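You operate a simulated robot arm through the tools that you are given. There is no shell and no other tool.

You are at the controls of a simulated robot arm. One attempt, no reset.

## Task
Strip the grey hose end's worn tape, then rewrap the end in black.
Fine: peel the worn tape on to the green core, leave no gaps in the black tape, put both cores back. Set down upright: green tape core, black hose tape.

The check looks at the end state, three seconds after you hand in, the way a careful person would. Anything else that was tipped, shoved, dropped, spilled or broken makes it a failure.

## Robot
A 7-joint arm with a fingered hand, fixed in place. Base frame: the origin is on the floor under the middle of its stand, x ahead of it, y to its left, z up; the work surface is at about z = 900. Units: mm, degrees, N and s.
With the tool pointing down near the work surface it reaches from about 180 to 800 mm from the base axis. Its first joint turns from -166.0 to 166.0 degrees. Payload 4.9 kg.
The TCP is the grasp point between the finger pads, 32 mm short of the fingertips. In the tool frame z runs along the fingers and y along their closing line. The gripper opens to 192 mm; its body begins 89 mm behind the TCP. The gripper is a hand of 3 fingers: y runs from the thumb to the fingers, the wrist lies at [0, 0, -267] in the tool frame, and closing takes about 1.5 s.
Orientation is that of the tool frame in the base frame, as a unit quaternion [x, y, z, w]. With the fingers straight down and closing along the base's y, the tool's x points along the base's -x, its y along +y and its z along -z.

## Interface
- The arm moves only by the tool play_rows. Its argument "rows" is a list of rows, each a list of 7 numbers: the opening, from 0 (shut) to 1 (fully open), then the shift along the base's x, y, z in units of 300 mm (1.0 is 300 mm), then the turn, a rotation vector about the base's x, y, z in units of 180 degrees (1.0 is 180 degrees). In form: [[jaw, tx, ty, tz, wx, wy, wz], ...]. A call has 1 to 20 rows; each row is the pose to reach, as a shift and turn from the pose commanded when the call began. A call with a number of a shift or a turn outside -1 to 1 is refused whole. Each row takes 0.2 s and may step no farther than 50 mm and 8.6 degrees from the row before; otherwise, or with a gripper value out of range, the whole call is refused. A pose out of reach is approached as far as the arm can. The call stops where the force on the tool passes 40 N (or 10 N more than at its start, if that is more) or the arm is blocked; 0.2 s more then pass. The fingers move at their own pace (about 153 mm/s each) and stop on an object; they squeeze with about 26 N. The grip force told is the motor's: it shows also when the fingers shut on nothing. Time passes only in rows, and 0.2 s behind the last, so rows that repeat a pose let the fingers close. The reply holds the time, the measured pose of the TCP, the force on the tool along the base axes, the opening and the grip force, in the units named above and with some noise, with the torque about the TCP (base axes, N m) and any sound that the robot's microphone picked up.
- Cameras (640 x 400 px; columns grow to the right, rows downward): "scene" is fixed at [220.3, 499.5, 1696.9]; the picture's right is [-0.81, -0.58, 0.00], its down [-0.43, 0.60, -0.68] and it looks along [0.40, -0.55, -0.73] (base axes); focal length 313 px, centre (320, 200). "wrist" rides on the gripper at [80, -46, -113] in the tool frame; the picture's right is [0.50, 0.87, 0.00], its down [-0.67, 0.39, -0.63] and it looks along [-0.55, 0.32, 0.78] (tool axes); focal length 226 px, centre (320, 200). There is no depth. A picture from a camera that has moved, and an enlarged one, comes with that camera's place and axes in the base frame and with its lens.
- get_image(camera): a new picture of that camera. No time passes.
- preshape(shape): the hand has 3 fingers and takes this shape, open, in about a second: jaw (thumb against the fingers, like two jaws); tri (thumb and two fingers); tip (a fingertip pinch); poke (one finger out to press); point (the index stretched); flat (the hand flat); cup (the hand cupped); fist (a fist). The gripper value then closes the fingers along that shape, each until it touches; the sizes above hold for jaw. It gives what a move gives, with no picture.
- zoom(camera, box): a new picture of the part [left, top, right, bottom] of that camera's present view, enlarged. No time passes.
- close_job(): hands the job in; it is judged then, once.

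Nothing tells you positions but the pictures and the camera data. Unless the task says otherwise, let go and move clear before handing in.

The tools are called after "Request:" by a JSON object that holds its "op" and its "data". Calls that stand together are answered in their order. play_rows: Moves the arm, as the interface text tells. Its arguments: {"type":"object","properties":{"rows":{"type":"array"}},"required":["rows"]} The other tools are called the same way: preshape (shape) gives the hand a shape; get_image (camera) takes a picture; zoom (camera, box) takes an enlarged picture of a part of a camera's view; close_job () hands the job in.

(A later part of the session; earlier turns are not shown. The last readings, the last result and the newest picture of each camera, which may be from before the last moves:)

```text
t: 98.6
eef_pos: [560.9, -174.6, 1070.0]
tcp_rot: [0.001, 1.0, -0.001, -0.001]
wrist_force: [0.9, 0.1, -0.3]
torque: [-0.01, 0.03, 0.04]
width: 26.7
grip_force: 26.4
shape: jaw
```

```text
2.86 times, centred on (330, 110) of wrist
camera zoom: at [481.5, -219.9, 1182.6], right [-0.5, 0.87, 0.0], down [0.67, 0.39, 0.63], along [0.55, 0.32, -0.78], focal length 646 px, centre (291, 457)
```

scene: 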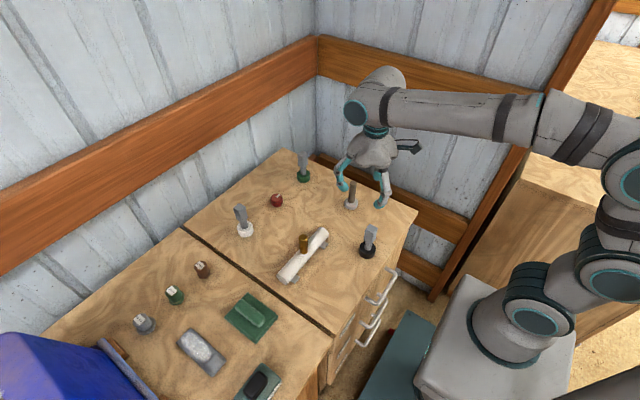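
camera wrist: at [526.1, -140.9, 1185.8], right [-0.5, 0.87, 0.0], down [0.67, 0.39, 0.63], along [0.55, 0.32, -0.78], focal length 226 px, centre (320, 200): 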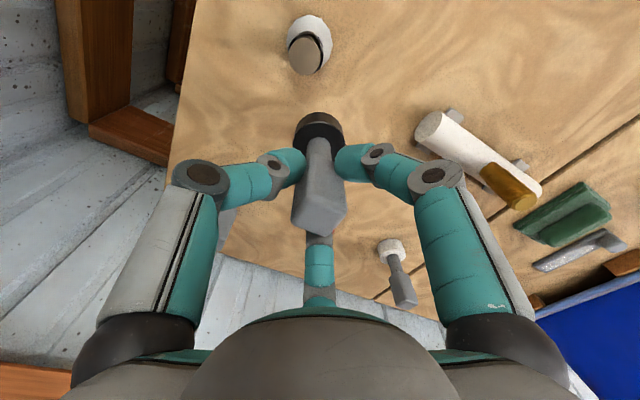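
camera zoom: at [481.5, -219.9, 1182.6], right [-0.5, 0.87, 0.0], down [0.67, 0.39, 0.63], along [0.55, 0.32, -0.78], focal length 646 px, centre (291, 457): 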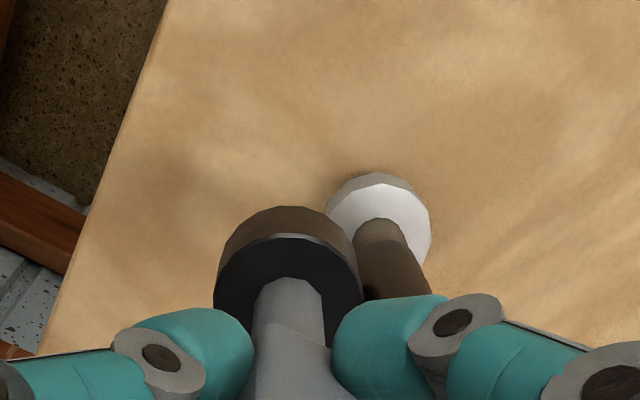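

Request:
{"op": "play_rows", "data": {"rows": [[0, 0.028, 0.0103, -0.002, 0, 0, 0], [0, 0.05, 0.0263, -0.002, 0, 0, 0], [0, 0.0687, 0.047, -0.002, 0, 0, 0], [0, 0.0823, 0.0707, -0.002, 0, 0, 0], [0, 0.0907, 0.097, -0.002, 0, 0, 0], [0, 0.0937, 0.1243, -0.002, 0, 0, 0], [0, 0.0907, 0.1517, -0.002, 0, 0, 0], [0, 0.0823, 0.178, -0.002, 0, 0, 0], [0, 0.0687, 0.2017, -0.002, 0, 0, 0], [0, 0.05, 0.2223, -0.002, 0, 0, 0], [0, 0.05, 0.2223, -0.002, 0, 0, 0]]}}

Request:
{"op": "zoom", "data": {"camera": "scene", "box": [335, 174, 367, 204]}}

Request:
{"op": "zoom", "data": {"camera": "wrist", "box": [280, 50, 330, 115]}}

```text
t: 101.0
eef_pos: [576.0, -108.6, 1070.4]
tcp_rot: [0.0, 1.0, 0.0, 0.0]
wrist_force: [0.2, 0.1, -0.7]
torque: [-0.01, 0.07, 0.0]
width: 26.6
grip_force: 25.7
shape: jaw
```

```text
13.33 times, centred on (351, 189) of scene
camera zoom: at [220.3, 499.5, 1696.9], right [-0.81, -0.58, 0.0], down [-0.43, 0.6, -0.68], along [0.4, -0.55, -0.73], focal length 4170 px, centre (-93, 347)
```

zoom: 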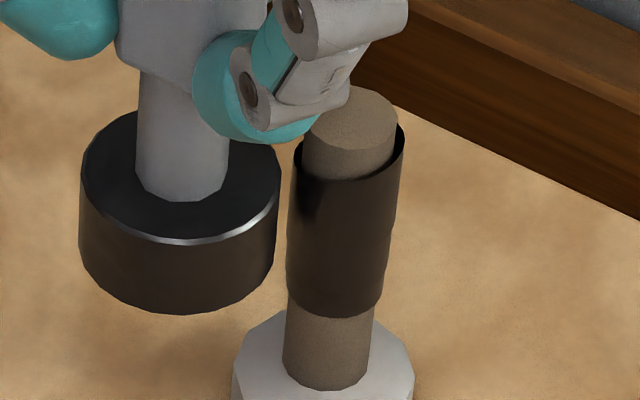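

```text
6.15 times, centred on (305, 82) of wrist
camera zoom: at [497.9, -153.3, 1183.0], right [-0.5, 0.87, 0.0], down [0.67, 0.39, 0.63], along [0.55, 0.32, -0.78], focal length 1391 px, centre (412, 923)
```

zoom: 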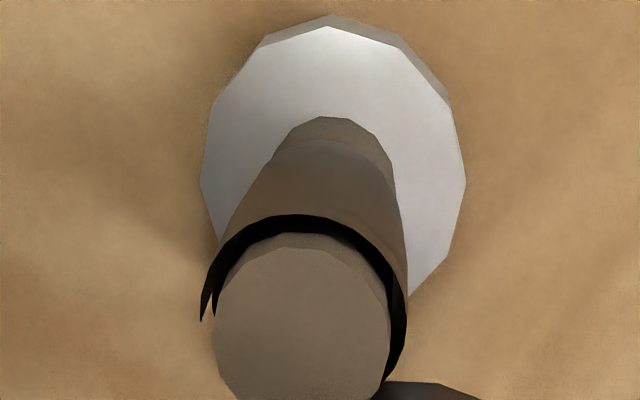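

The top edge is now full from about 36° round to 297°. A short arc, roughly 297° to 36° on the far side, is still lower, because the strip ended there. Comparing pictures, the true hose centre is about (549.5, -140.4). I'll back off, go around outside, and re-approach near 282° to fill that arc.

Request:
{"op": "play_rows", "data": {"rows": [[0, 0.049, 0.047, 0, 0, 0, 0], [0, 0.0993, -0.0227, 0.003, 0, 0, 0], [0, 0.1173, -0.1067, 0.005, 0, 0, 0], [0, 0.0993, -0.1907, 0.005, 0, 0, 0], [0, 0.049, -0.2603, 0.005, 0, 0, 0], [0, -0.0253, -0.3033, 0.005, 0, 0, 0], [0, -0.0463, -0.3087, 0.005, 0, 0, 0], [0, -0.0463, -0.3087, 0.005, 0, 0, 0]]}}

Request:
{"op": "zoom", "data": {"camera": "wrist", "box": [280, 60, 420, 180]}}

Request:
{"op": "zoom", "data": {"camera": "scene", "box": [330, 165, 375, 207]}}

```text
t: 102.8
eef_pos: [561.1, -201.3, 1070.9]
tcp_rot: [0.0, 1.0, -0.001, 0.0]
wrist_force: [0.0, 0.7, -0.8]
torque: [0.01, -0.01, -0.01]
width: 26.4
grip_force: 25.2
shape: jaw
```

```text
3.33 times, centred on (350, 120) of wrist
camera zoom: at [482.4, -245.7, 1184.4], right [-0.5, 0.87, 0.0], down [0.67, 0.39, 0.63], along [0.55, 0.32, -0.78], focal length 754 px, centre (220, 467)
```

zoom: 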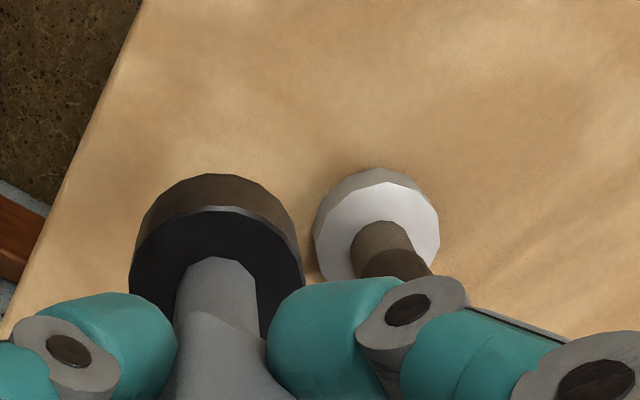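

```text
9.52 times, centred on (352, 186) of scene
camera zoom: at [220.3, 499.5, 1696.9], right [-0.81, -0.58, 0.0], down [-0.43, 0.6, -0.68], along [0.4, -0.55, -0.73], focal length 2979 px, centre (10, 333)
```

zoom: 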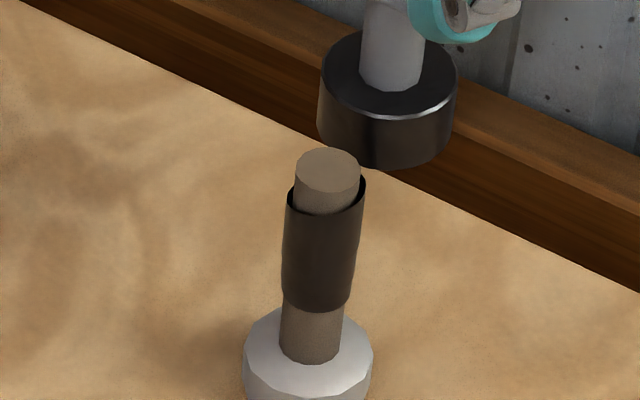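

Request:
{"op": "play_rows", "data": {"rows": [[0, -0.0047, 0.0257, 0, 0, 0, 0], [0, -0.0093, 0.0513, 0, 0, 0, 0], [0, -0.012, 0.0667, 0, 0, 0, 0], [0, -0.014, 0.077, 0, 0, 0, 0], [0, -0.014, 0.077, 0, 0, 0, 0], [0, 0.0113, 0.085, 0, 0, 0, 0], [0, 0.035, 0.098, 0, 0, 0, 0], [0, 0.0553, 0.1153, 0, 0, 0, 0], [0, 0.0713, 0.137, 0, 0, 0, 0], [0, 0.0827, 0.1613, 0, 0, 0, 0], [0, 0.0887, 0.1873, 0, 0, 0, 0], [0, 0.0893, 0.2143, 0, 0, 0, 0], [0, 0.084, 0.2407, 0, 0, 0, 0], [0, 0.0737, 0.2653, 0, 0, 0, 0], [0, 0.0583, 0.2873, 0, 0, 0, 0], [0, 0.0583, 0.2873, 0, 0, 0, 0]]}}

Request:
{"op": "zoom", "data": {"camera": "scene", "box": [335, 174, 367, 204]}}

Request:
{"op": "zoom", "data": {"camera": "wrist", "box": [280, 45, 340, 115]}}

```text
t: 106.2
eef_pos: [580.6, -115.4, 1072.2]
tcp_rot: [0.0, 1.0, 0.0, 0.0]
wrist_force: [0.0, 0.2, -0.1]
torque: [0.01, 0.0, -0.04]
width: 26.4
grip_force: 25.8
shape: jaw
```

```text
13.33 times, centred on (351, 189) of scene
camera zoom: at [220.3, 499.5, 1696.9], right [-0.81, -0.58, 0.0], down [-0.43, 0.6, -0.68], along [0.4, -0.55, -0.73], focal length 4170 px, centre (-93, 347)
```

zoom: 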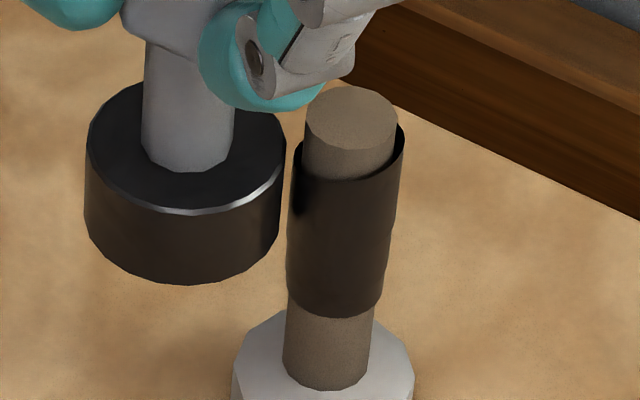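

```text
5.71 times, centred on (310, 80) of wrist
camera zoom: at [501.4, -160.8, 1184.7], right [-0.5, 0.87, 0.0], down [0.67, 0.39, 0.63], along [0.55, 0.32, -0.78], focal length 1292 px, centre (377, 886)
```

zoom: 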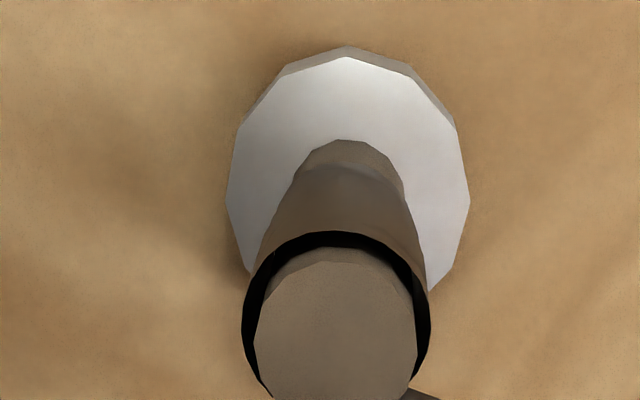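

That covered more, but the left edge seen from here still looks low near 27°. I can't see the far side from either camera as posed. I'll lift over, then turn the hand so the wrist camera can look at the hose's back.

Request:
{"op": "play_rows", "data": {"rows": [[0, 0.06, 0.05, 0.02, 0, 0, 0], [0, 0.06, 0.05, 0.15, 0, 0, 0], [0, 0, 0.06, 0.22, 0, 0, 0], [0, -0.15, 0.02, 0.22, 0, 0, 0], [0, -0.298, -0.035, 0.22, 0, 0, 0], [0, -0.298, -0.035, 0.13, 0, 0, 0], [0, -0.298, -0.035, 0.13, 0, 0, 0]]}}

Request:
{"op": "play_rows", "data": {"rows": [[0, 0, 0, 0, 0, 0, 0.044], [0, 0, 0, 0, 0, 0, 0.088], [0, 0, 0, 0, 0, 0, 0.132], [0, 0, 0, 0, 0, 0, 0.176], [0, 0, 0, 0, 0, 0, 0.22], [0, 0, 0, 0, 0, 0, 0.264], [0, 0, 0, 0, 0, 0, 0.308], [0, 0, 0, 0, 0, 0, 0.352], [0, 0, 0, 0, 0, 0, 0.396], [0, 0, 0, 0, 0, 0, 0.44], [0, 0, 0, 0, 0, 0, 0.484], [0, 0, 0, 0, 0, 0, 0.528], [0, 0, 0, 0, 0, 0, 0.572], [0, 0, 0, 0, 0, 0, 0.616], [0, 0, 0, 0, 0, 0, 0.66], [0, 0, 0, 0, 0, 0, 0.704], [0, 0, 0, 0, 0, 0, 0.748], [0, 0, 0, 0, 0, 0, 0.748]]}}

Request:
{"op": "get_image", "data": {"camera": "wrist"}}

Request:
{"op": "get_image", "data": {"camera": "scene"}}

```text
t: 107.8
eef_pos: [489.8, -125.9, 1109.8]
tcp_rot: [0.0, 1.0, 0.0, -0.001]
wrist_force: [0.5, 0.3, -0.8]
torque: [0.0, 0.01, 0.0]
width: 26.1
grip_force: 26.4
shape: jaw
```

```text
t: 111.6
eef_pos: [363.7, 115.7, 1044.2]
tcp_rot: [0.877, -0.475, 0.073, 0.031]
wrist_force: [0.2, 0.6, -1.0]
torque: [0.01, 0.0, -0.01]
width: 26.1
grip_force: 26.1
shape: jaw
out of reach, approached as far as the arm can: row 10, 11, 12, 13, 14, 15, 16, 17, 18
```

```text
taken
camera wrist: at [433.9, 90.1, 1169.8], right [-0.46, -0.89, 0.07], down [-0.75, 0.42, 0.51], along [-0.48, 0.18, -0.86], focal length 226 px, centre (320, 200)
```

wrist: 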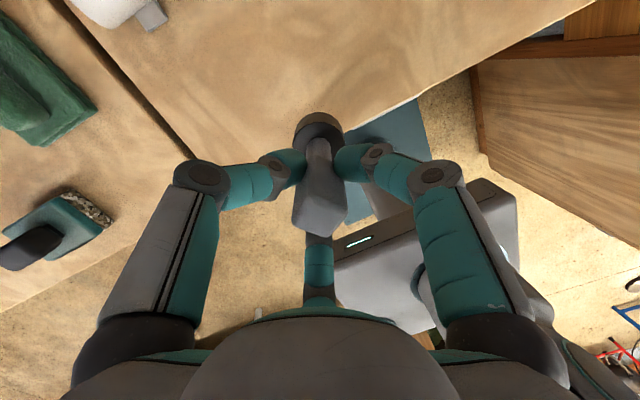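

```text
taken
```

scene: 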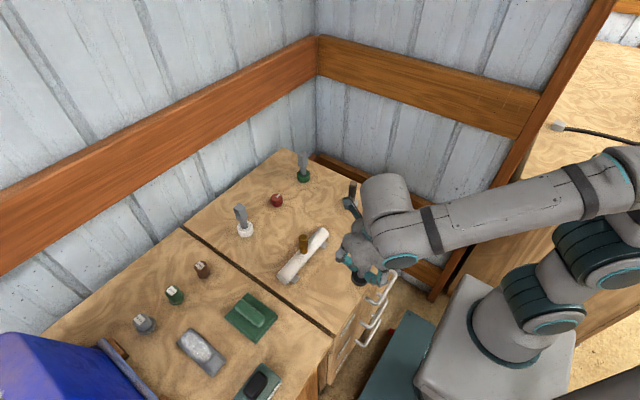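

The yaw ran past the wrist's range and the arm swung the held core out to (364, 116). Nothing stopped or pushed back along the way, and the scene looks unchanged. I'll rise and undo the turn in place.

Request:
{"op": "play_rows", "data": {"rows": [[0, 0, 0, 0.08, 0, 0, 0], [0, 0, 0, 0.16, 0.0038, -0.0016, -0.0455], [0, 0, 0, 0.24, 0.0076, -0.0032, -0.0909], [0, 0, 0, 0.24, 0.0114, -0.0048, -0.1364], [0, 0, 0, 0.24, 0.0151, -0.0064, -0.1819], [0, 0, 0, 0.24, 0.0189, -0.008, -0.2273], [0, 0, 0, 0.24, 0.0227, -0.0096, -0.2728], [0, 0, 0, 0.24, 0.0265, -0.0112, -0.3183], [0, 0, 0, 0.24, 0.0303, -0.0128, -0.3637], [0, 0, 0, 0.24, 0.0341, -0.0144, -0.4092], [0, 0, 0, 0.24, 0.0379, -0.016, -0.4547], [0, 0, 0, 0.24, 0.0417, -0.0176, -0.5001], [0, 0, 0, 0.24, 0.0454, -0.0192, -0.5456], [0, 0, 0, 0.24, 0.0492, -0.0208, -0.5911], [0, 0, 0, 0.24, 0.053, -0.0224, -0.6365], [0, 0, 0, 0.24, 0.0568, -0.024, -0.682], [0, 0, 0, 0.24, 0.0568, -0.024, -0.682]]}}

Request:
{"op": "get_image", "data": {"camera": "scene"}}

Request:
{"op": "get_image", "data": {"camera": "wrist"}}

```text
t: 115.2
eef_pos: [374.2, 106.7, 1116.6]
tcp_rot: [0.001, 1.0, 0.0, -0.001]
wrist_force: [-0.4, 0.0, -1.3]
torque: [-0.01, 0.0, -0.02]
width: 26.1
grip_force: 25.9
shape: jaw
out of reach, approached as far as the arm can: row 1
```

```text
taken
```

scene: 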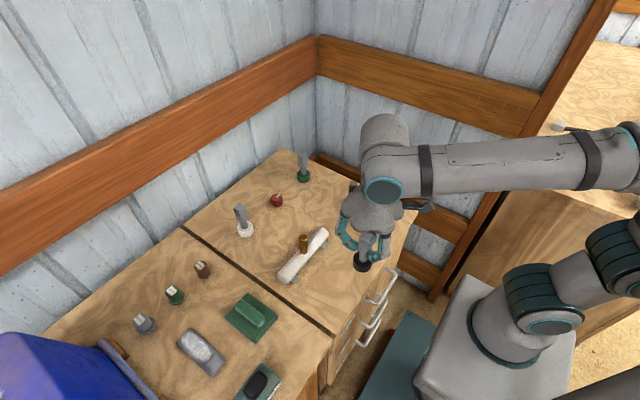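

```text
taken
camera wrist: at [294.9, 62.5, 1230.4], right [-0.5, 0.87, 0.0], down [0.67, 0.39, 0.63], along [0.55, 0.31, -0.78], focal length 226 px, centre (320, 200)
```

wrist: 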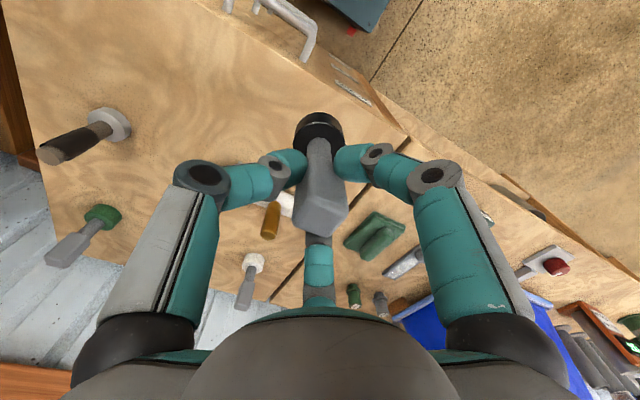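

Request:
{"op": "zoom", "data": {"camera": "wrist", "box": [30, 95, 140, 175]}}

Request:
{"op": "zoom", "data": {"camera": "scene", "box": [260, 140, 400, 280]}}

```text
5.00 times, centred on (85, 135) of wrist
camera zoom: at [294.9, 62.5, 1230.4], right [-0.5, 0.87, 0.0], down [0.67, 0.39, 0.63], along [0.55, 0.31, -0.78], focal length 1130 px, centre (1495, 525)
```

zoom: 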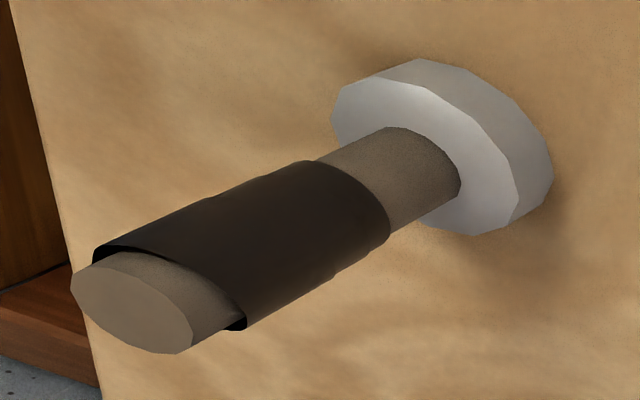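

```text
2.86 times, centred on (330, 210) of scene
camera zoom: at [220.3, 499.5, 1696.9], right [-0.81, -0.58, 0.0], down [-0.43, 0.6, -0.68], along [0.4, -0.55, -0.73], focal length 894 px, centre (291, 171)
```

zoom: 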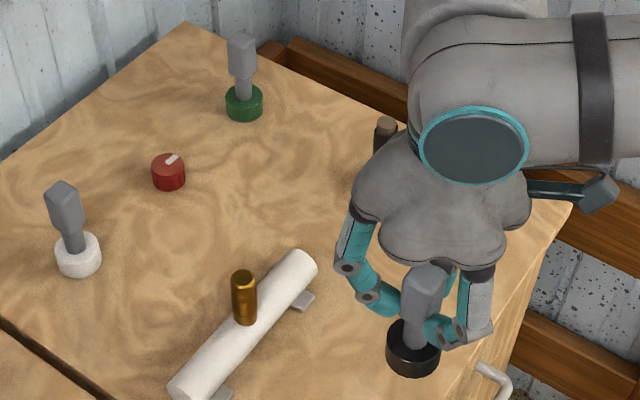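

Back to the normal pose with nothing disturbed, and the near sides look fully black. I still want to see the far side, so I'll try turning the other way in small steps, up here in open space.

Request:
{"op": "play_rows", "data": {"rows": [[0, 0.03, -0.05, 0.03, 0, 0, -0.04], [0, 0.06, -0.1, 0.05, 0, 0, -0.08], [0, 0.09, -0.15, 0.05, 0, 0, -0.12], [0, 0.12, -0.2, 0.05, 0, 0, -0.16], [0, 0.15, -0.25, 0.05, 0, 0, -0.2], [0, 0.15, -0.25, 0.05, 0, 0, -0.24], [0, 0.15, -0.25, 0.05, 0, 0, -0.28], [0, 0.15, -0.25, 0.05, 0, 0, -0.32]]}}

```text
t: 117.0
eef_pos: [418.9, 32.3, 1133.6]
tcp_rot: [0.482, 0.876, 0.001, -0.002]
wrist_force: [0.2, 0.0, -0.9]
torque: [-0.01, -0.01, 0.03]
width: 26.2
grip_force: 26.4
shape: jaw
```

Request:
{"op": "play_rows", "data": {"rows": [[0, 0, 0, 0, 0, 0, -0.044], [0, 0, 0, 0, 0, 0, -0.088], [0, 0, 0, 0, 0, 0, -0.132], [0, 0, 0, 0, 0, 0, -0.176], [0, 0, 0, 0, 0, 0, -0.22], [0, 0, 0, 0, 0, 0, -0.264]]}}

```text
t: 118.4
eef_pos: [417.9, 31.7, 1132.1]
tcp_rot: [0.794, 0.608, 0.001, -0.001]
wrist_force: [0.3, 0.4, -1.5]
torque: [0.03, 0.0, 0.01]
width: 25.9
grip_force: 26.3
shape: jaw
```

Request:
{"op": "play_rows", "data": {"rows": [[0, 0, 0, 0, 0, 0, -0.044], [0, 0, 0, 0, 0, 0, -0.088], [0, 0, 0, 0, 0, 0, -0.132], [0, 0, 0, 0, 0, 0, -0.176], [0, 0, 0, 0, 0, 0, -0.22], [0, 0, 0, 0, 0, 0, -0.264]]}}

Request:
{"op": "get_image", "data": {"camera": "wrist"}}

```text
t: 119.8
eef_pos: [418.7, 31.3, 1132.0]
tcp_rot: [0.972, 0.236, 0.002, 0.0]
wrist_force: [0.0, 0.1, -0.2]
torque: [-0.03, 0.01, 0.06]
width: 26.1
grip_force: 25.7
shape: jaw
```

```text
taken
camera wrist: at [469.0, 110.3, 1245.4], right [0.84, -0.54, 0.0], down [-0.42, -0.65, 0.63], along [-0.34, -0.53, -0.78], focal length 226 px, centre (320, 200)
```

wrist: 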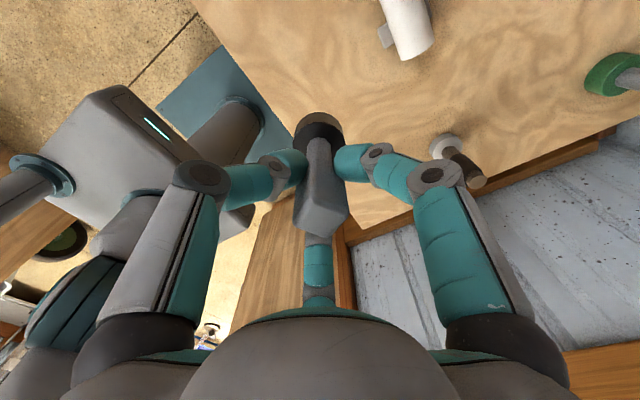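

Request:
{"op": "play_rows", "data": {"rows": [[0, 0.1, -0.1, 0.04, 0, 0, 0], [0, 0.21, -0.205, 0.05, 0, 0, 0], [0, 0.32, -0.31, 0.05, 0, 0, 0], [0, 0.43, -0.42, 0.05, 0, 0, 0], [0, 0.54, -0.53, 0.05, 0, 0, 0], [0, 0.65, -0.64, 0.05, 0, 0, 0], [0, 0.76, -0.75, 0.04, 0, 0, 0]]}}

Request:
{"op": "get_image", "data": {"camera": "wrist"}}

```text
t: 121.4
eef_pos: [644.3, -192.8, 1146.1]
tcp_rot: [0.971, 0.237, 0.003, 0.0]
wrist_force: [0.7, -0.6, 0.4]
torque: [-0.01, -0.03, -0.01]
width: 26.1
grip_force: 26.0
shape: jaw
```

```text
taken
camera wrist: at [694.2, -114.4, 1260.2], right [0.84, -0.54, 0.0], down [-0.42, -0.65, 0.63], along [-0.34, -0.53, -0.78], focal length 226 px, centre (320, 200)
```

wrist: 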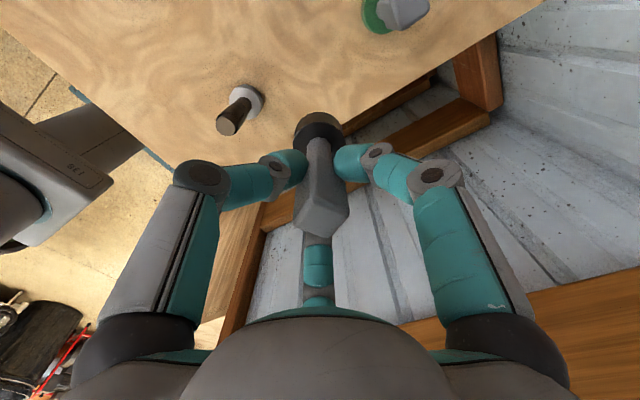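

Request:
{"op": "zoom", "data": {"camera": "wrist", "box": [205, 70, 275, 145]}}

Request:
{"op": "zoom", "data": {"camera": "wrist", "box": [212, 90, 256, 138]}}

```text
5.33 times, centred on (240, 108) of wrist
camera zoom: at [694.2, -114.4, 1260.2], right [0.84, -0.54, 0.0], down [-0.42, -0.65, 0.63], along [-0.34, -0.53, -0.78], focal length 1206 px, centre (747, 693)
```

zoom: 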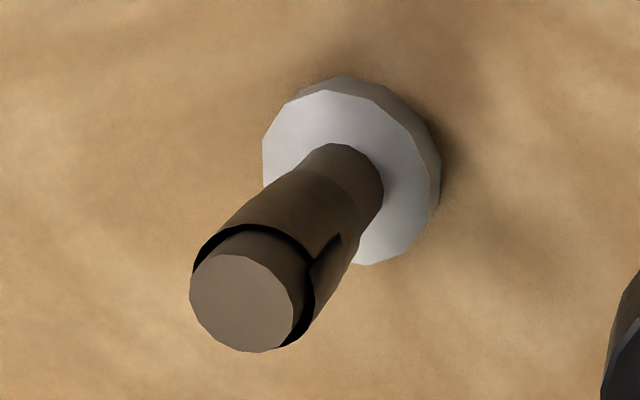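

```text
8.33 times, centred on (234, 114) of wrist
camera zoom: at [694.2, -114.4, 1260.2], right [0.84, -0.54, 0.0], down [-0.42, -0.65, 0.63], along [-0.34, -0.53, -0.78], focal length 1884 px, centre (1037, 917)
```

zoom: 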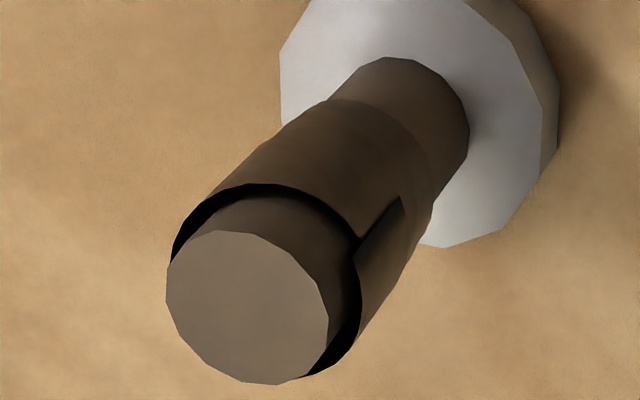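

From behind I can see it: the wrap is solid except a small arc, about 325° to 40°, where the top edge is still roughly 8 mm lower. I'll keep this hand yaw, come down on that side, and approach again to lay tape over that arc.

Request:
{"op": "play_rows", "data": {"rows": [[0, 0, 0, -0.1, 0, 0, 0], [0, -0.03, 0.017, -0.2, 0, 0, 0], [0, -0.07, 0.039, -0.25, 0, 0, 0], [0, -0.12, 0.066, -0.25, 0, 0, 0], [0, -0.16, 0.088, -0.25, 0, 0, 0], [0, -0.185, 0.102, -0.25, 0, 0, 0], [0, -0.198, 0.109, -0.25, 0, 0, 0], [0, -0.203, 0.112, -0.25, 0, 0, 0], [0, -0.203, 0.112, -0.25, 0, 0, 0], [0, -0.203, 0.112, -0.25, 0, 0, 0]]}}

Request:
{"op": "get_image", "data": {"camera": "wrist"}}

Request:
{"op": "zoom", "data": {"camera": "scene", "box": [330, 165, 375, 207]}}

```text
t: 123.6
eef_pos: [584.8, -157.7, 1068.7]
tcp_rot: [0.972, 0.237, 0.001, 0.0]
wrist_force: [-0.1, -0.1, -0.5]
torque: [-0.03, 0.01, 0.0]
width: 26.3
grip_force: 25.9
shape: jaw
```

```text
taken
camera wrist: at [634.6, -79.6, 1183.0], right [0.84, -0.54, 0.0], down [-0.42, -0.65, 0.63], along [-0.34, -0.53, -0.78], focal length 226 px, centre (320, 200)
```

wrist: 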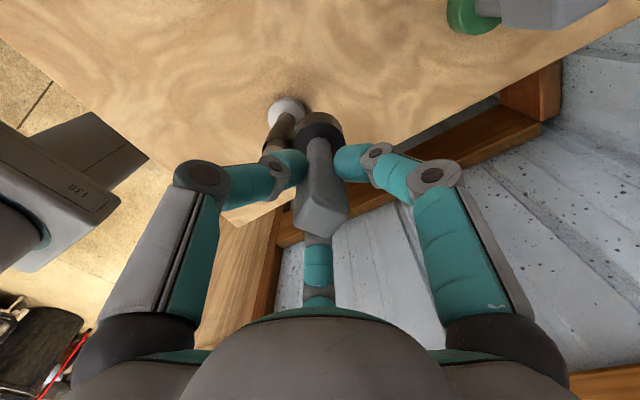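

```text
9.52 times, centred on (352, 186) of scene
camera zoom: at [220.3, 499.5, 1696.9], right [-0.81, -0.58, 0.0], down [-0.43, 0.6, -0.68], along [0.4, -0.55, -0.73], focal length 2979 px, centre (10, 333)
```

zoom: 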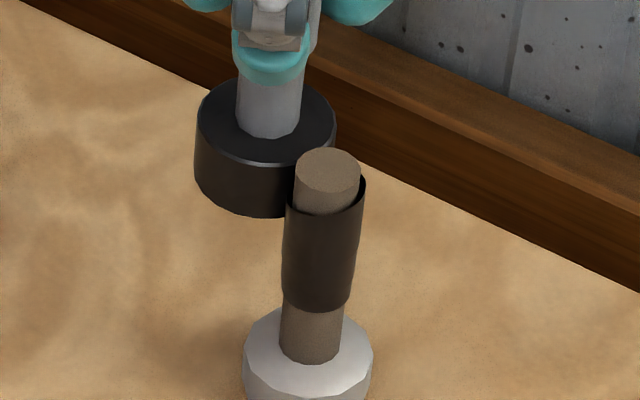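

Request:
{"op": "zoom", "data": {"camera": "wrist", "box": [255, 85, 355, 165]}}

Request:
{"op": "zoom", "data": {"camera": "wrist", "box": [262, 90, 312, 150]}}

```text
5.00 times, centred on (305, 125) of wrist
camera zoom: at [634.6, -79.6, 1183.0], right [0.84, -0.54, 0.0], down [-0.42, -0.65, 0.63], along [-0.34, -0.53, -0.78], focal length 1130 px, centre (395, 575)
```

zoom: 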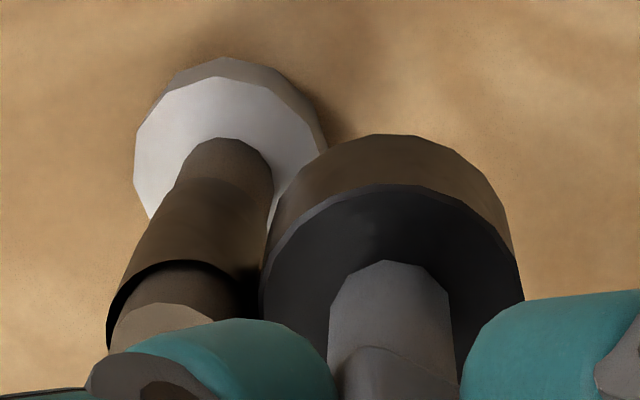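

```text
6.67 times, centred on (287, 120) of wrist
camera zoom: at [634.6, -79.6, 1183.0], right [0.84, -0.54, 0.0], down [-0.42, -0.65, 0.63], along [-0.34, -0.53, -0.78], focal length 1507 px, centre (540, 733)
```

zoom: 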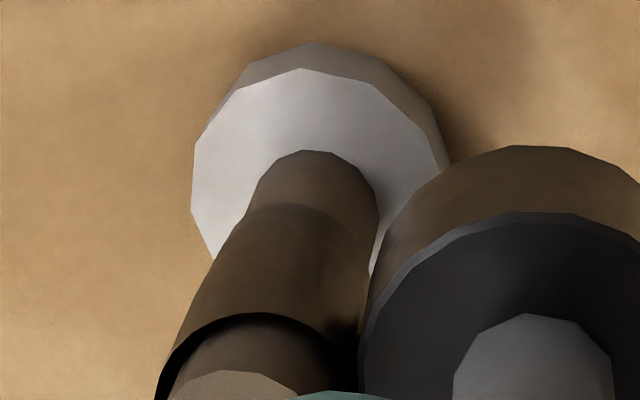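

Request:
{"op": "play_rows", "data": {"rows": [[0, 0.0013, 0.0107, 0.003, 0, 0, 0], [0, 0.006, 0.023, 0.006, 0, 0, 0], [0, 0.0093, 0.0363, 0.006, 0, 0, 0], [0, 0.0113, 0.0493, 0.006, 0, 0, 0], [0, 0.0117, 0.063, 0.006, 0, 0, 0], [0, 0.0107, 0.0763, 0.006, 0, 0, 0]]}}

Request:
{"op": "zoom", "data": {"camera": "wrist", "box": [255, 85, 355, 165]}}

Request:
{"op": "zoom", "data": {"camera": "scene", "box": [335, 174, 367, 204]}}

```text
t: 125.0
eef_pos: [588.9, -135.4, 1071.8]
tcp_rot: [0.972, 0.236, 0.002, 0.0]
wrist_force: [0.0, 0.2, -1.8]
torque: [0.02, 0.01, -0.03]
width: 26.2
grip_force: 25.9
shape: jaw
```

```text
5.00 times, centred on (305, 125) of wrist
camera zoom: at [638.8, -57.1, 1184.5], right [0.84, -0.54, 0.0], down [-0.42, -0.65, 0.63], along [-0.34, -0.53, -0.78], focal length 1130 px, centre (395, 575)
```

zoom: 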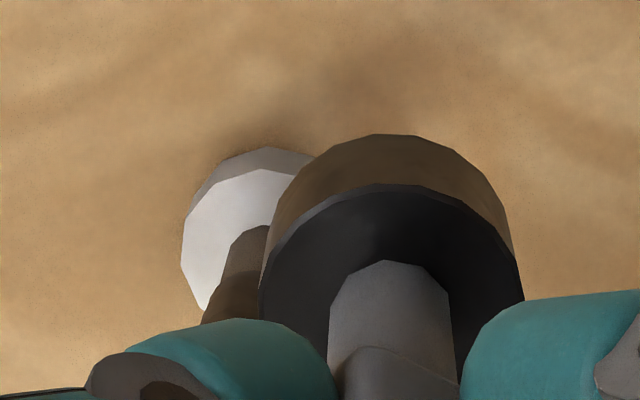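

```text
13.33 times, centred on (351, 189) of scene
camera zoom: at [220.3, 499.5, 1696.9], right [-0.81, -0.58, 0.0], down [-0.43, 0.6, -0.68], along [0.4, -0.55, -0.73], focal length 4170 px, centre (-93, 347)
```

zoom: 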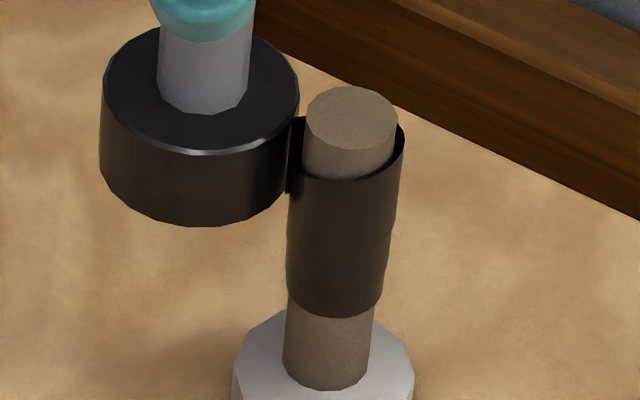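

The strip is attached and visible at about 7°. I'll continue slowly counter-clockwise past 60° to close the arc.

Request:
{"op": "play_rows", "data": {"rows": [[0, -0.005, 0.0133, -0.001, 0, 0, 0], [0, -0.0087, 0.026, -0.002, 0, 0, 0], [0, -0.0137, 0.0387, -0.002, 0, 0, 0], [0, -0.02, 0.0503, -0.002, 0, 0, 0], [0, -0.0277, 0.0617, -0.002, 0, 0, 0], [0, -0.036, 0.072, -0.002, 0, 0, 0], [0, -0.0457, 0.0813, -0.002, 0, 0, 0], [0, -0.0563, 0.0893, -0.002, 0, 0, 0]]}}

Request:
{"op": "zoom", "data": {"camera": "scene", "box": [335, 174, 367, 204]}}

```text
t: 126.8
eef_pos: [572.3, -108.9, 1068.6]
tcp_rot: [0.971, 0.238, 0.0, -0.001]
wrist_force: [0.2, 0.4, -1.0]
torque: [-0.02, -0.02, -0.03]
width: 25.9
grip_force: 25.9
shape: jaw
```

```text
13.33 times, centred on (351, 189) of scene
camera zoom: at [220.3, 499.5, 1696.9], right [-0.81, -0.58, 0.0], down [-0.43, 0.6, -0.68], along [0.4, -0.55, -0.73], focal length 4170 px, centre (-93, 347)
```

zoom: 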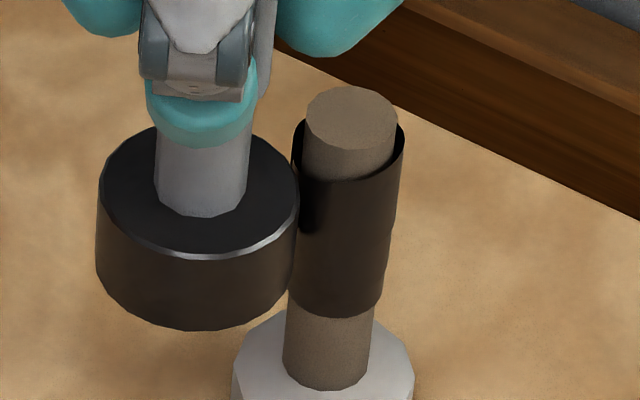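

The low arc is now covered: the left and right top edges match. I'll continue around to 225°, where the turned camera can see the far side well.

Request:
{"op": "play_rows", "data": {"rows": [[0, -0.0207, 0.013, 0.002, 0, 0, 0], [0, -0.042, 0.021, 0.003, 0, 0, 0], [0, -0.0643, 0.025, 0.003, 0, 0, 0], [0, -0.087, 0.025, 0.003, 0, 0, 0], [0, -0.1093, 0.021, 0.003, 0, 0, 0], [0, -0.1307, 0.013, 0.003, 0, 0, 0], [0, -0.1503, 0.0017, 0.003, 0, 0, 0], [0, -0.1677, -0.0127, 0.003, 0, 0, 0], [0, -0.182, -0.03, 0.003, 0, 0, 0], [0, -0.1933, -0.0497, 0.003, 0, 0, 0], [0, -0.2013, -0.071, 0.003, 0, 0, 0], [0, -0.2053, -0.0933, 0.003, 0, 0, 0], [0, -0.2053, -0.116, 0.003, 0, 0, 0], [0, -0.2013, -0.1383, 0.003, 0, 0, 0], [0, -0.1933, -0.1597, 0.003, 0, 0, 0], [0, -0.182, -0.1793, 0.003, 0, 0, 0], [0, -0.1677, -0.1967, 0.003, 0, 0, 0]]}}

Request:
{"op": "zoom", "data": {"camera": "wrist", "box": [270, 40, 370, 130]}}

Request:
{"op": "zoom", "data": {"camera": "scene", "box": [340, 174, 372, 204]}}

```text
t: 130.4
eef_pos: [521.4, -167.1, 1069.6]
tcp_rot: [0.971, 0.237, 0.002, 0.0]
wrist_force: [0.1, -0.7, -0.5]
torque: [-0.01, 0.02, 0.04]
width: 26.4
grip_force: 26.0
shape: jaw
```

```text
4.44 times, centred on (320, 85) of wrist
camera zoom: at [571.4, -88.4, 1183.6], right [0.84, -0.54, 0.0], down [-0.42, -0.65, 0.63], along [-0.34, -0.53, -0.78], focal length 1005 px, centre (320, 711)
```

zoom: 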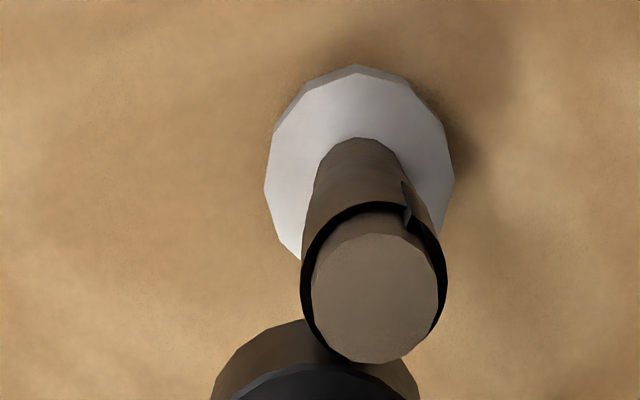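

```text
13.33 times, centred on (356, 189) of scene
camera zoom: at [220.3, 499.5, 1696.9], right [-0.81, -0.58, 0.0], down [-0.43, 0.6, -0.68], along [0.4, -0.55, -0.73], focal length 4170 px, centre (-160, 347)
```

zoom: 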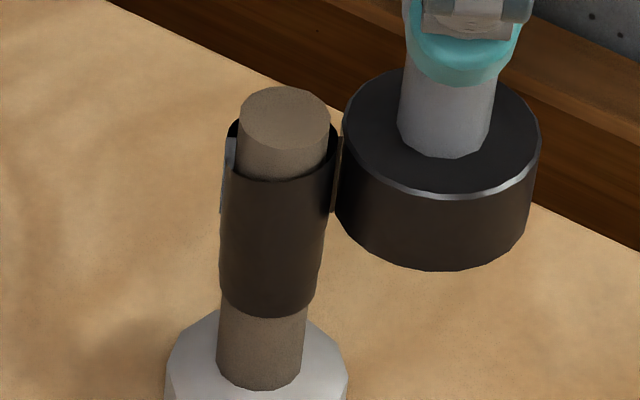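

Request:
{"op": "zoom", "data": {"camera": "scene", "box": [345, 176, 365, 200]}}

Request:
{"op": "zoom", "data": {"camera": "wrist", "box": [305, 65, 355, 125]}}

```text
16.00 times, centred on (355, 188) of scene
camera zoom: at [220.3, 499.5, 1696.9], right [-0.81, -0.58, 0.0], down [-0.43, 0.6, -0.68], along [0.4, -0.55, -0.73], focal length 5004 px, centre (-240, 392)
```

zoom: 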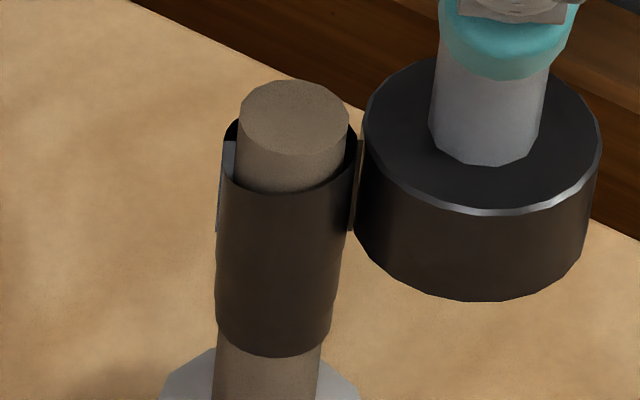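

```text
6.67 times, centred on (330, 95) of wrist
camera zoom: at [571.4, -88.4, 1183.6], right [0.84, -0.54, 0.0], down [-0.42, -0.65, 0.63], along [-0.34, -0.53, -0.78], focal length 1507 px, centre (253, 900)
```

zoom: 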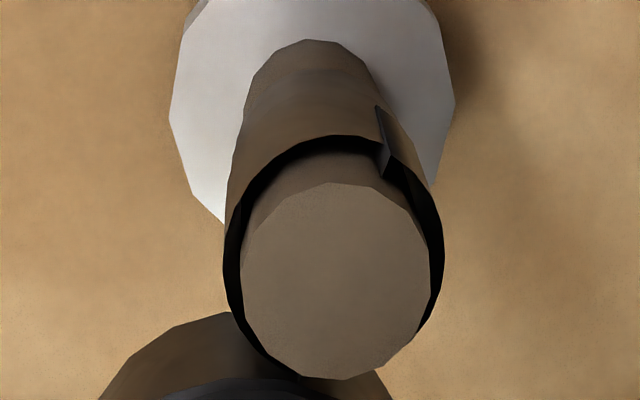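

The wrap now looks complete all round, with the top edge at about z 994–997 everywhere and the bottom at about 948. A strip is still attached to the roll at 225°. I'll run on a little while easing away so it ends, then check.

Request:
{"op": "play_rows", "data": {"rows": [[0, 0.0167, -0.0173, 0, 0, 0, 0], [0, 0.0353, -0.0317, 0, 0, 0, 0], [0, 0.056, -0.0447, 0, 0, 0, 0], [0, 0.0793, -0.0587, 0, 0, 0, 0], [0, 0.107, -0.0753, 0, 0, 0, 0], [0, 0.126, -0.0997, 0, 0, 0, 0], [0, 0.133, -0.139, 0, 0, 0, 0], [0, 0.133, -0.139, 0, 0, 0, 0], [0, 0.133, -0.139, 0, 0, 0, 0]]}}

Request:
{"op": "get_image", "data": {"camera": "wrist"}}

Request:
{"op": "zoom", "data": {"camera": "scene", "box": [335, 165, 375, 205]}}

```text
t: 132.4
eef_pos: [560.1, -210.6, 1071.7]
tcp_rot: [0.972, 0.236, 0.001, 0.0]
wrist_force: [0.0, -0.6, -1.4]
torque: [0.03, 0.01, 0.0]
width: 26.1
grip_force: 25.8
shape: jaw
```

```text
taken
camera wrist: at [610.7, -132.3, 1184.5], right [0.84, -0.54, 0.0], down [-0.42, -0.65, 0.63], along [-0.34, -0.53, -0.78], focal length 226 px, centre (320, 200)
```

wrist: 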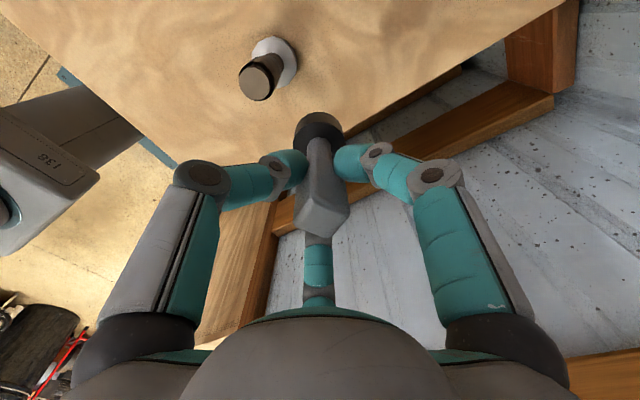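

```text
10.00 times, centred on (355, 185) of scene
camera zoom: at [220.3, 499.5, 1696.9], right [-0.81, -0.58, 0.0], down [-0.43, 0.6, -0.68], along [0.4, -0.55, -0.73], focal length 3128 px, centre (-30, 350)
```

zoom: 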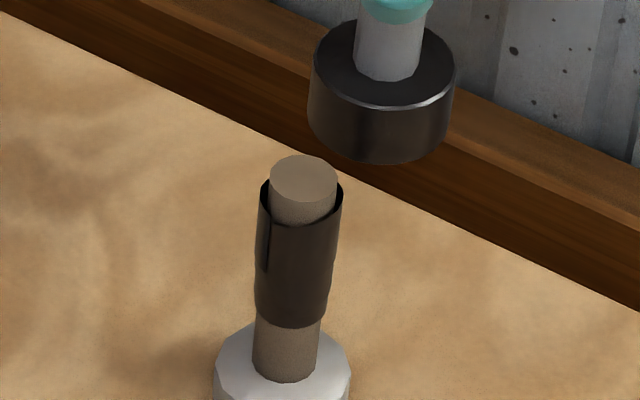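

Request:
{"op": "zoom", "data": {"camera": "wrist", "box": [225, 25, 315, 115]}}

Request:
{"op": "zoom", "data": {"camera": "scene", "box": [343, 178, 367, 204]}}

Request:
{"op": "zoom", "data": {"camera": "wrist", "box": [235, 45, 290, 110]}}

```text
4.44 times, centred on (270, 70) of wrist
camera zoom: at [610.7, -132.3, 1184.5], right [0.84, -0.54, 0.0], down [-0.42, -0.65, 0.63], along [-0.34, -0.53, -0.78], focal length 1005 px, centre (542, 778)
```

zoom: 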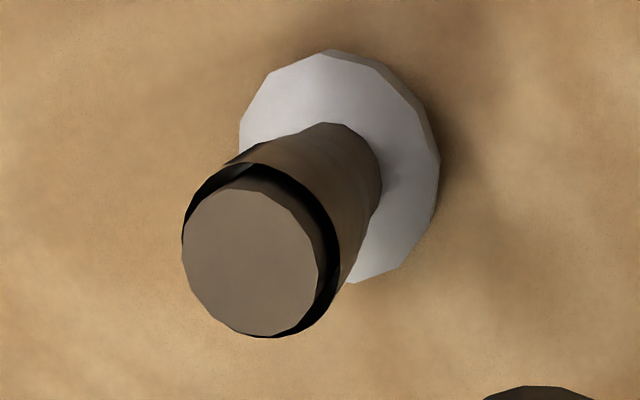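

```text
15.38 times, centred on (355, 191) of scene
camera zoom: at [220.3, 499.5, 1696.9], right [-0.81, -0.58, 0.0], down [-0.43, 0.6, -0.68], along [0.4, -0.55, -0.73], focal length 4812 px, centre (-218, 338)
```

zoom: 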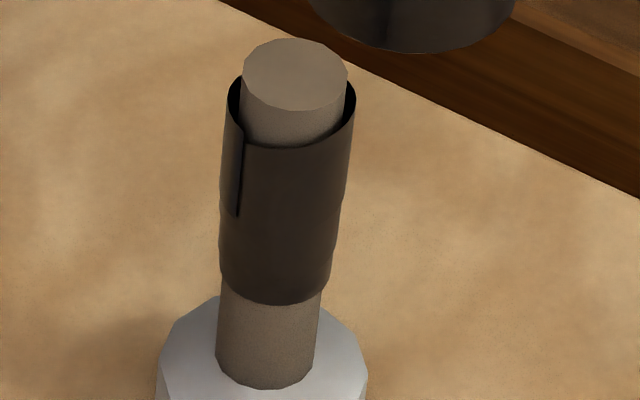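

```text
6.15 times, centred on (262, 78) of wrist
camera zoom: at [610.7, -132.3, 1184.5], right [0.84, -0.54, 0.0], down [-0.42, -0.65, 0.63], along [-0.34, -0.53, -0.78], focal length 1391 px, centre (674, 954)
```

zoom: 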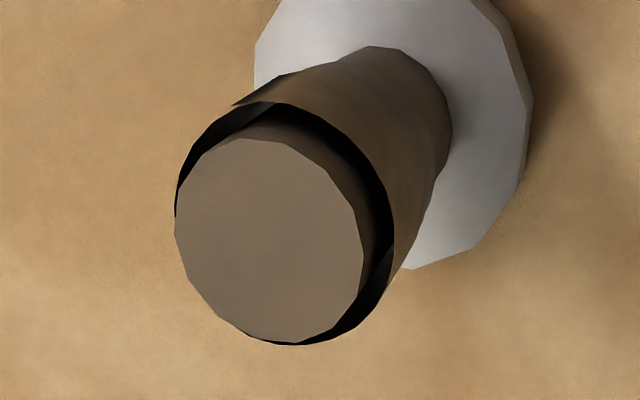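

The strip has parted cleanly, and the black wrap is continuous all round from every side I can see. Now I'll lift over to open space, turn the hand back to its original yaw, and return the black core.

Request:
{"op": "play_rows", "data": {"rows": [[0, 0, 0, 0.12, 0, 0, 0], [0, 0, 0, 0.23, 0, 0, 0], [0, -0.07, 0.13, 0.23, 0, 0, 0], [0, -0.14, 0.26, 0.23, 0, 0, 0], [0, -0.21, 0.39, 0.23, 0, 0, 0], [0, -0.28, 0.52, 0.22, 0, 0, 0], [0, -0.35, 0.65, 0.21, 0, 0, 0], [0, -0.42, 0.77, 0.21, 0, 0, 0], [0, -0.473, 0.8, 0.2, 0, 0, 0], [0, -0.473, 0.8, 0.2, 0, 0, 0]]}}

Request:
{"op": "play_rows", "data": {"rows": [[0, 0, 0, 0, 0, 0, 0.0424], [0, 0, 0, 0, 0, 0, 0.0848], [0, 0, 0, 0, 0, 0, 0.1272], [0, 0, 0, 0, 0, 0, 0.1696], [0, 0, 0, 0, 0, 0, 0.212], [0, 0, 0, 0, 0, 0, 0.2544], [0, 0, 0, 0, 0, 0, 0.2968], [0, 0, 0, 0, 0, 0, 0.3392], [0, 0, 0, 0, 0, 0, 0.3816], [0, 0, 0, 0, 0, 0, 0.424]]}}

```text
t: 134.6
eef_pos: [419.0, 29.0, 1130.7]
tcp_rot: [0.972, 0.236, 0.001, 0.0]
wrist_force: [0.4, 0.1, -0.9]
torque: [-0.03, -0.02, 0.01]
width: 26.1
grip_force: 25.9
shape: jaw
```

```text
t: 136.8
eef_pos: [419.9, 30.4, 1131.0]
tcp_rot: [0.617, 0.787, 0.001, -0.002]
wrist_force: [0.6, 0.1, -0.6]
torque: [-0.02, 0.0, 0.0]
width: 26.1
grip_force: 26.2
shape: jaw
```

Request:
{"op": "play_rows", "data": {"rows": [[0, 0, 0, 0, 0, 0, 0.0424], [0, 0, 0, 0, 0, 0, 0.0848], [0, 0, 0, 0, 0, 0, 0.1272], [0, 0, 0, 0, 0, 0, 0.1696], [0, 0, 0, 0, 0, 0, 0.212], [0, 0, 0, 0, 0, 0, 0.2544], [0, 0, 0, 0, 0, 0, 0.2968], [0, 0, 0, 0, 0, 0, 0.3392], [0, 0, 0, 0, 0, 0, 0.3816], [0, 0, 0, 0, 0, 0, 0.4235], [0, 0, 0, 0, 0, 0, 0.4235]]}}

Request:
{"op": "get_image", "data": {"camera": "wrist"}}

Request:
{"op": "get_image", "data": {"camera": "scene"}}

```text
t: 139.2
eef_pos: [419.9, 29.0, 1130.4]
tcp_rot: [0.0, 1.0, 0.0, -0.002]
wrist_force: [-0.8, -0.6, -0.5]
torque: [0.0, -0.01, -0.01]
width: 26.0
grip_force: 26.1
shape: jaw
```

```text
taken
camera wrist: at [341.0, -15.2, 1244.1], right [-0.5, 0.87, 0.0], down [0.67, 0.39, 0.63], along [0.54, 0.32, -0.78], focal length 226 px, centre (320, 200)
```

wrist: 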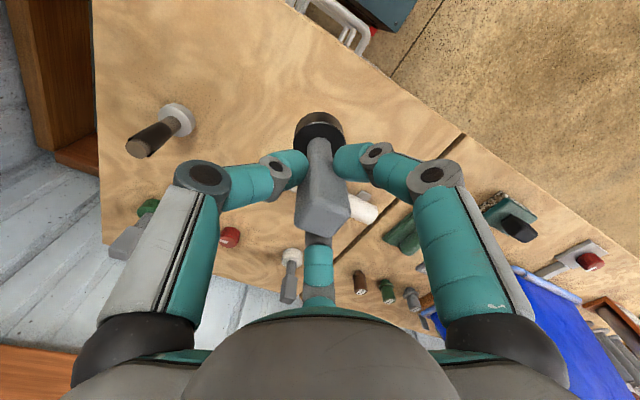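

```text
taken
```

scene: 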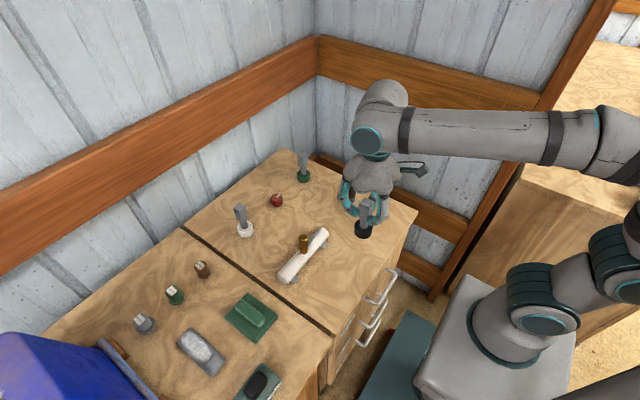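

Request:
{"op": "zoom", "data": {"camera": "wrist", "box": [115, 95, 205, 170]}}

Request:
{"op": "zoom", "data": {"camera": "wrist", "box": [280, 95, 360, 165]}}

```text
5.33 times, centred on (160, 132) of wrist
camera zoom: at [341.0, -15.2, 1244.1], right [-0.5, 0.87, 0.0], down [0.67, 0.39, 0.63], along [0.54, 0.32, -0.78], focal length 1206 px, centre (1173, 560)
```

zoom: 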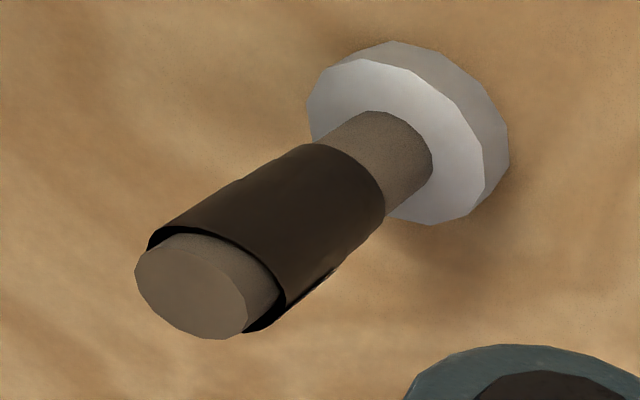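

```text
5.71 times, centred on (320, 130) of wrist
camera zoom: at [341.0, -15.2, 1244.1], right [-0.5, 0.87, 0.0], down [0.67, 0.39, 0.63], along [0.54, 0.32, -0.78], focal length 1292 px, centre (320, 600)
```

zoom: 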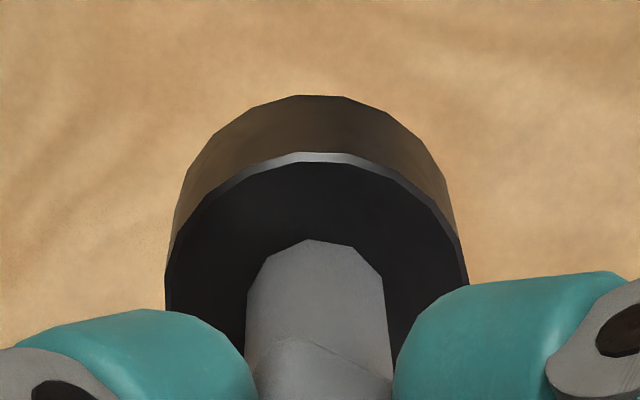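

The wrap looks clean. Now I'll lower the black core over its original spot, stopping about 25 mm up.

Request:
{"op": "play_rows", "data": {"rows": [[0, -0.034, -0.109, 0, 0, 0, 0], [0, -0.034, -0.109, -0.1, 0, 0, 0], [0, -0.034, -0.109, -0.2, 0, 0, 0], [0, -0.034, -0.109, -0.3, 0, 0, 0], [0, -0.034, -0.109, -0.35, 0, 0, 0], [0, -0.034, -0.109, -0.35, 0, 0, 0]]}}

Request:
{"op": "zoom", "data": {"camera": "scene", "box": [350, 215, 390, 265]}}

```text
t: 140.6
eef_pos: [408.6, -1.2, 1027.8]
tcp_rot: [0.0, 1.0, 0.0, -0.001]
wrist_force: [-0.1, 0.3, -1.5]
torque: [-0.01, -0.02, 0.0]
width: 26.0
grip_force: 25.8
shape: jaw
```

```text
8.00 times, centred on (370, 240) of scene
camera zoom: at [220.3, 499.5, 1696.9], right [-0.81, -0.58, 0.0], down [-0.43, 0.6, -0.68], along [0.4, -0.55, -0.73], focal length 2502 px, centre (-80, -120)
```

zoom: 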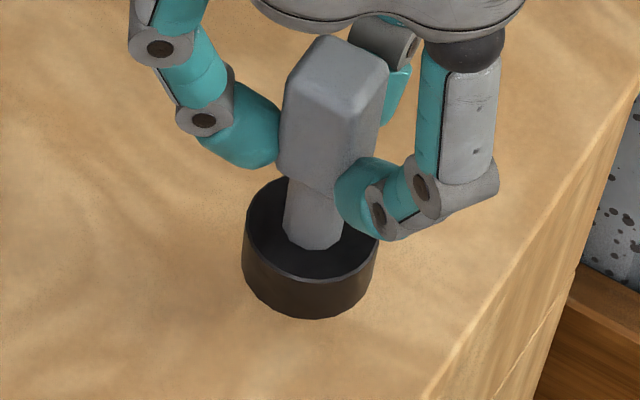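

Request:
{"op": "play_rows", "data": {"rows": [[0, 0.003, -0.008, -0.04, 0, 0, 0], [0, 0.003, -0.008, -0.075, 0, 0, 0], [0, 0.003, -0.008, -0.08, 0, 0, 0], [0, 0.003, -0.008, -0.08, 0, 0, 0]]}}

Request:
{"op": "zoom", "data": {"camera": "scene", "box": [350, 215, 390, 265]}}

```text
t: 141.6
eef_pos: [409.0, -4.7, 1000.2]
tcp_rot: [0.001, 1.0, 0.0, -0.001]
wrist_force: [-0.3, 0.4, 0.0]
torque: [0.05, -0.04, -0.03]
width: 26.1
grip_force: 25.8
shape: jaw
```

```text
8.00 times, centred on (370, 240) of scene
camera zoom: at [220.3, 499.5, 1696.9], right [-0.81, -0.58, 0.0], down [-0.43, 0.6, -0.68], along [0.4, -0.55, -0.73], focal length 2502 px, centre (-80, -120)
```

zoom: 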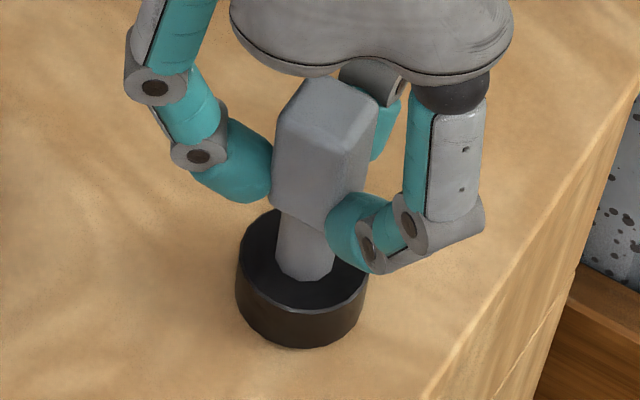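

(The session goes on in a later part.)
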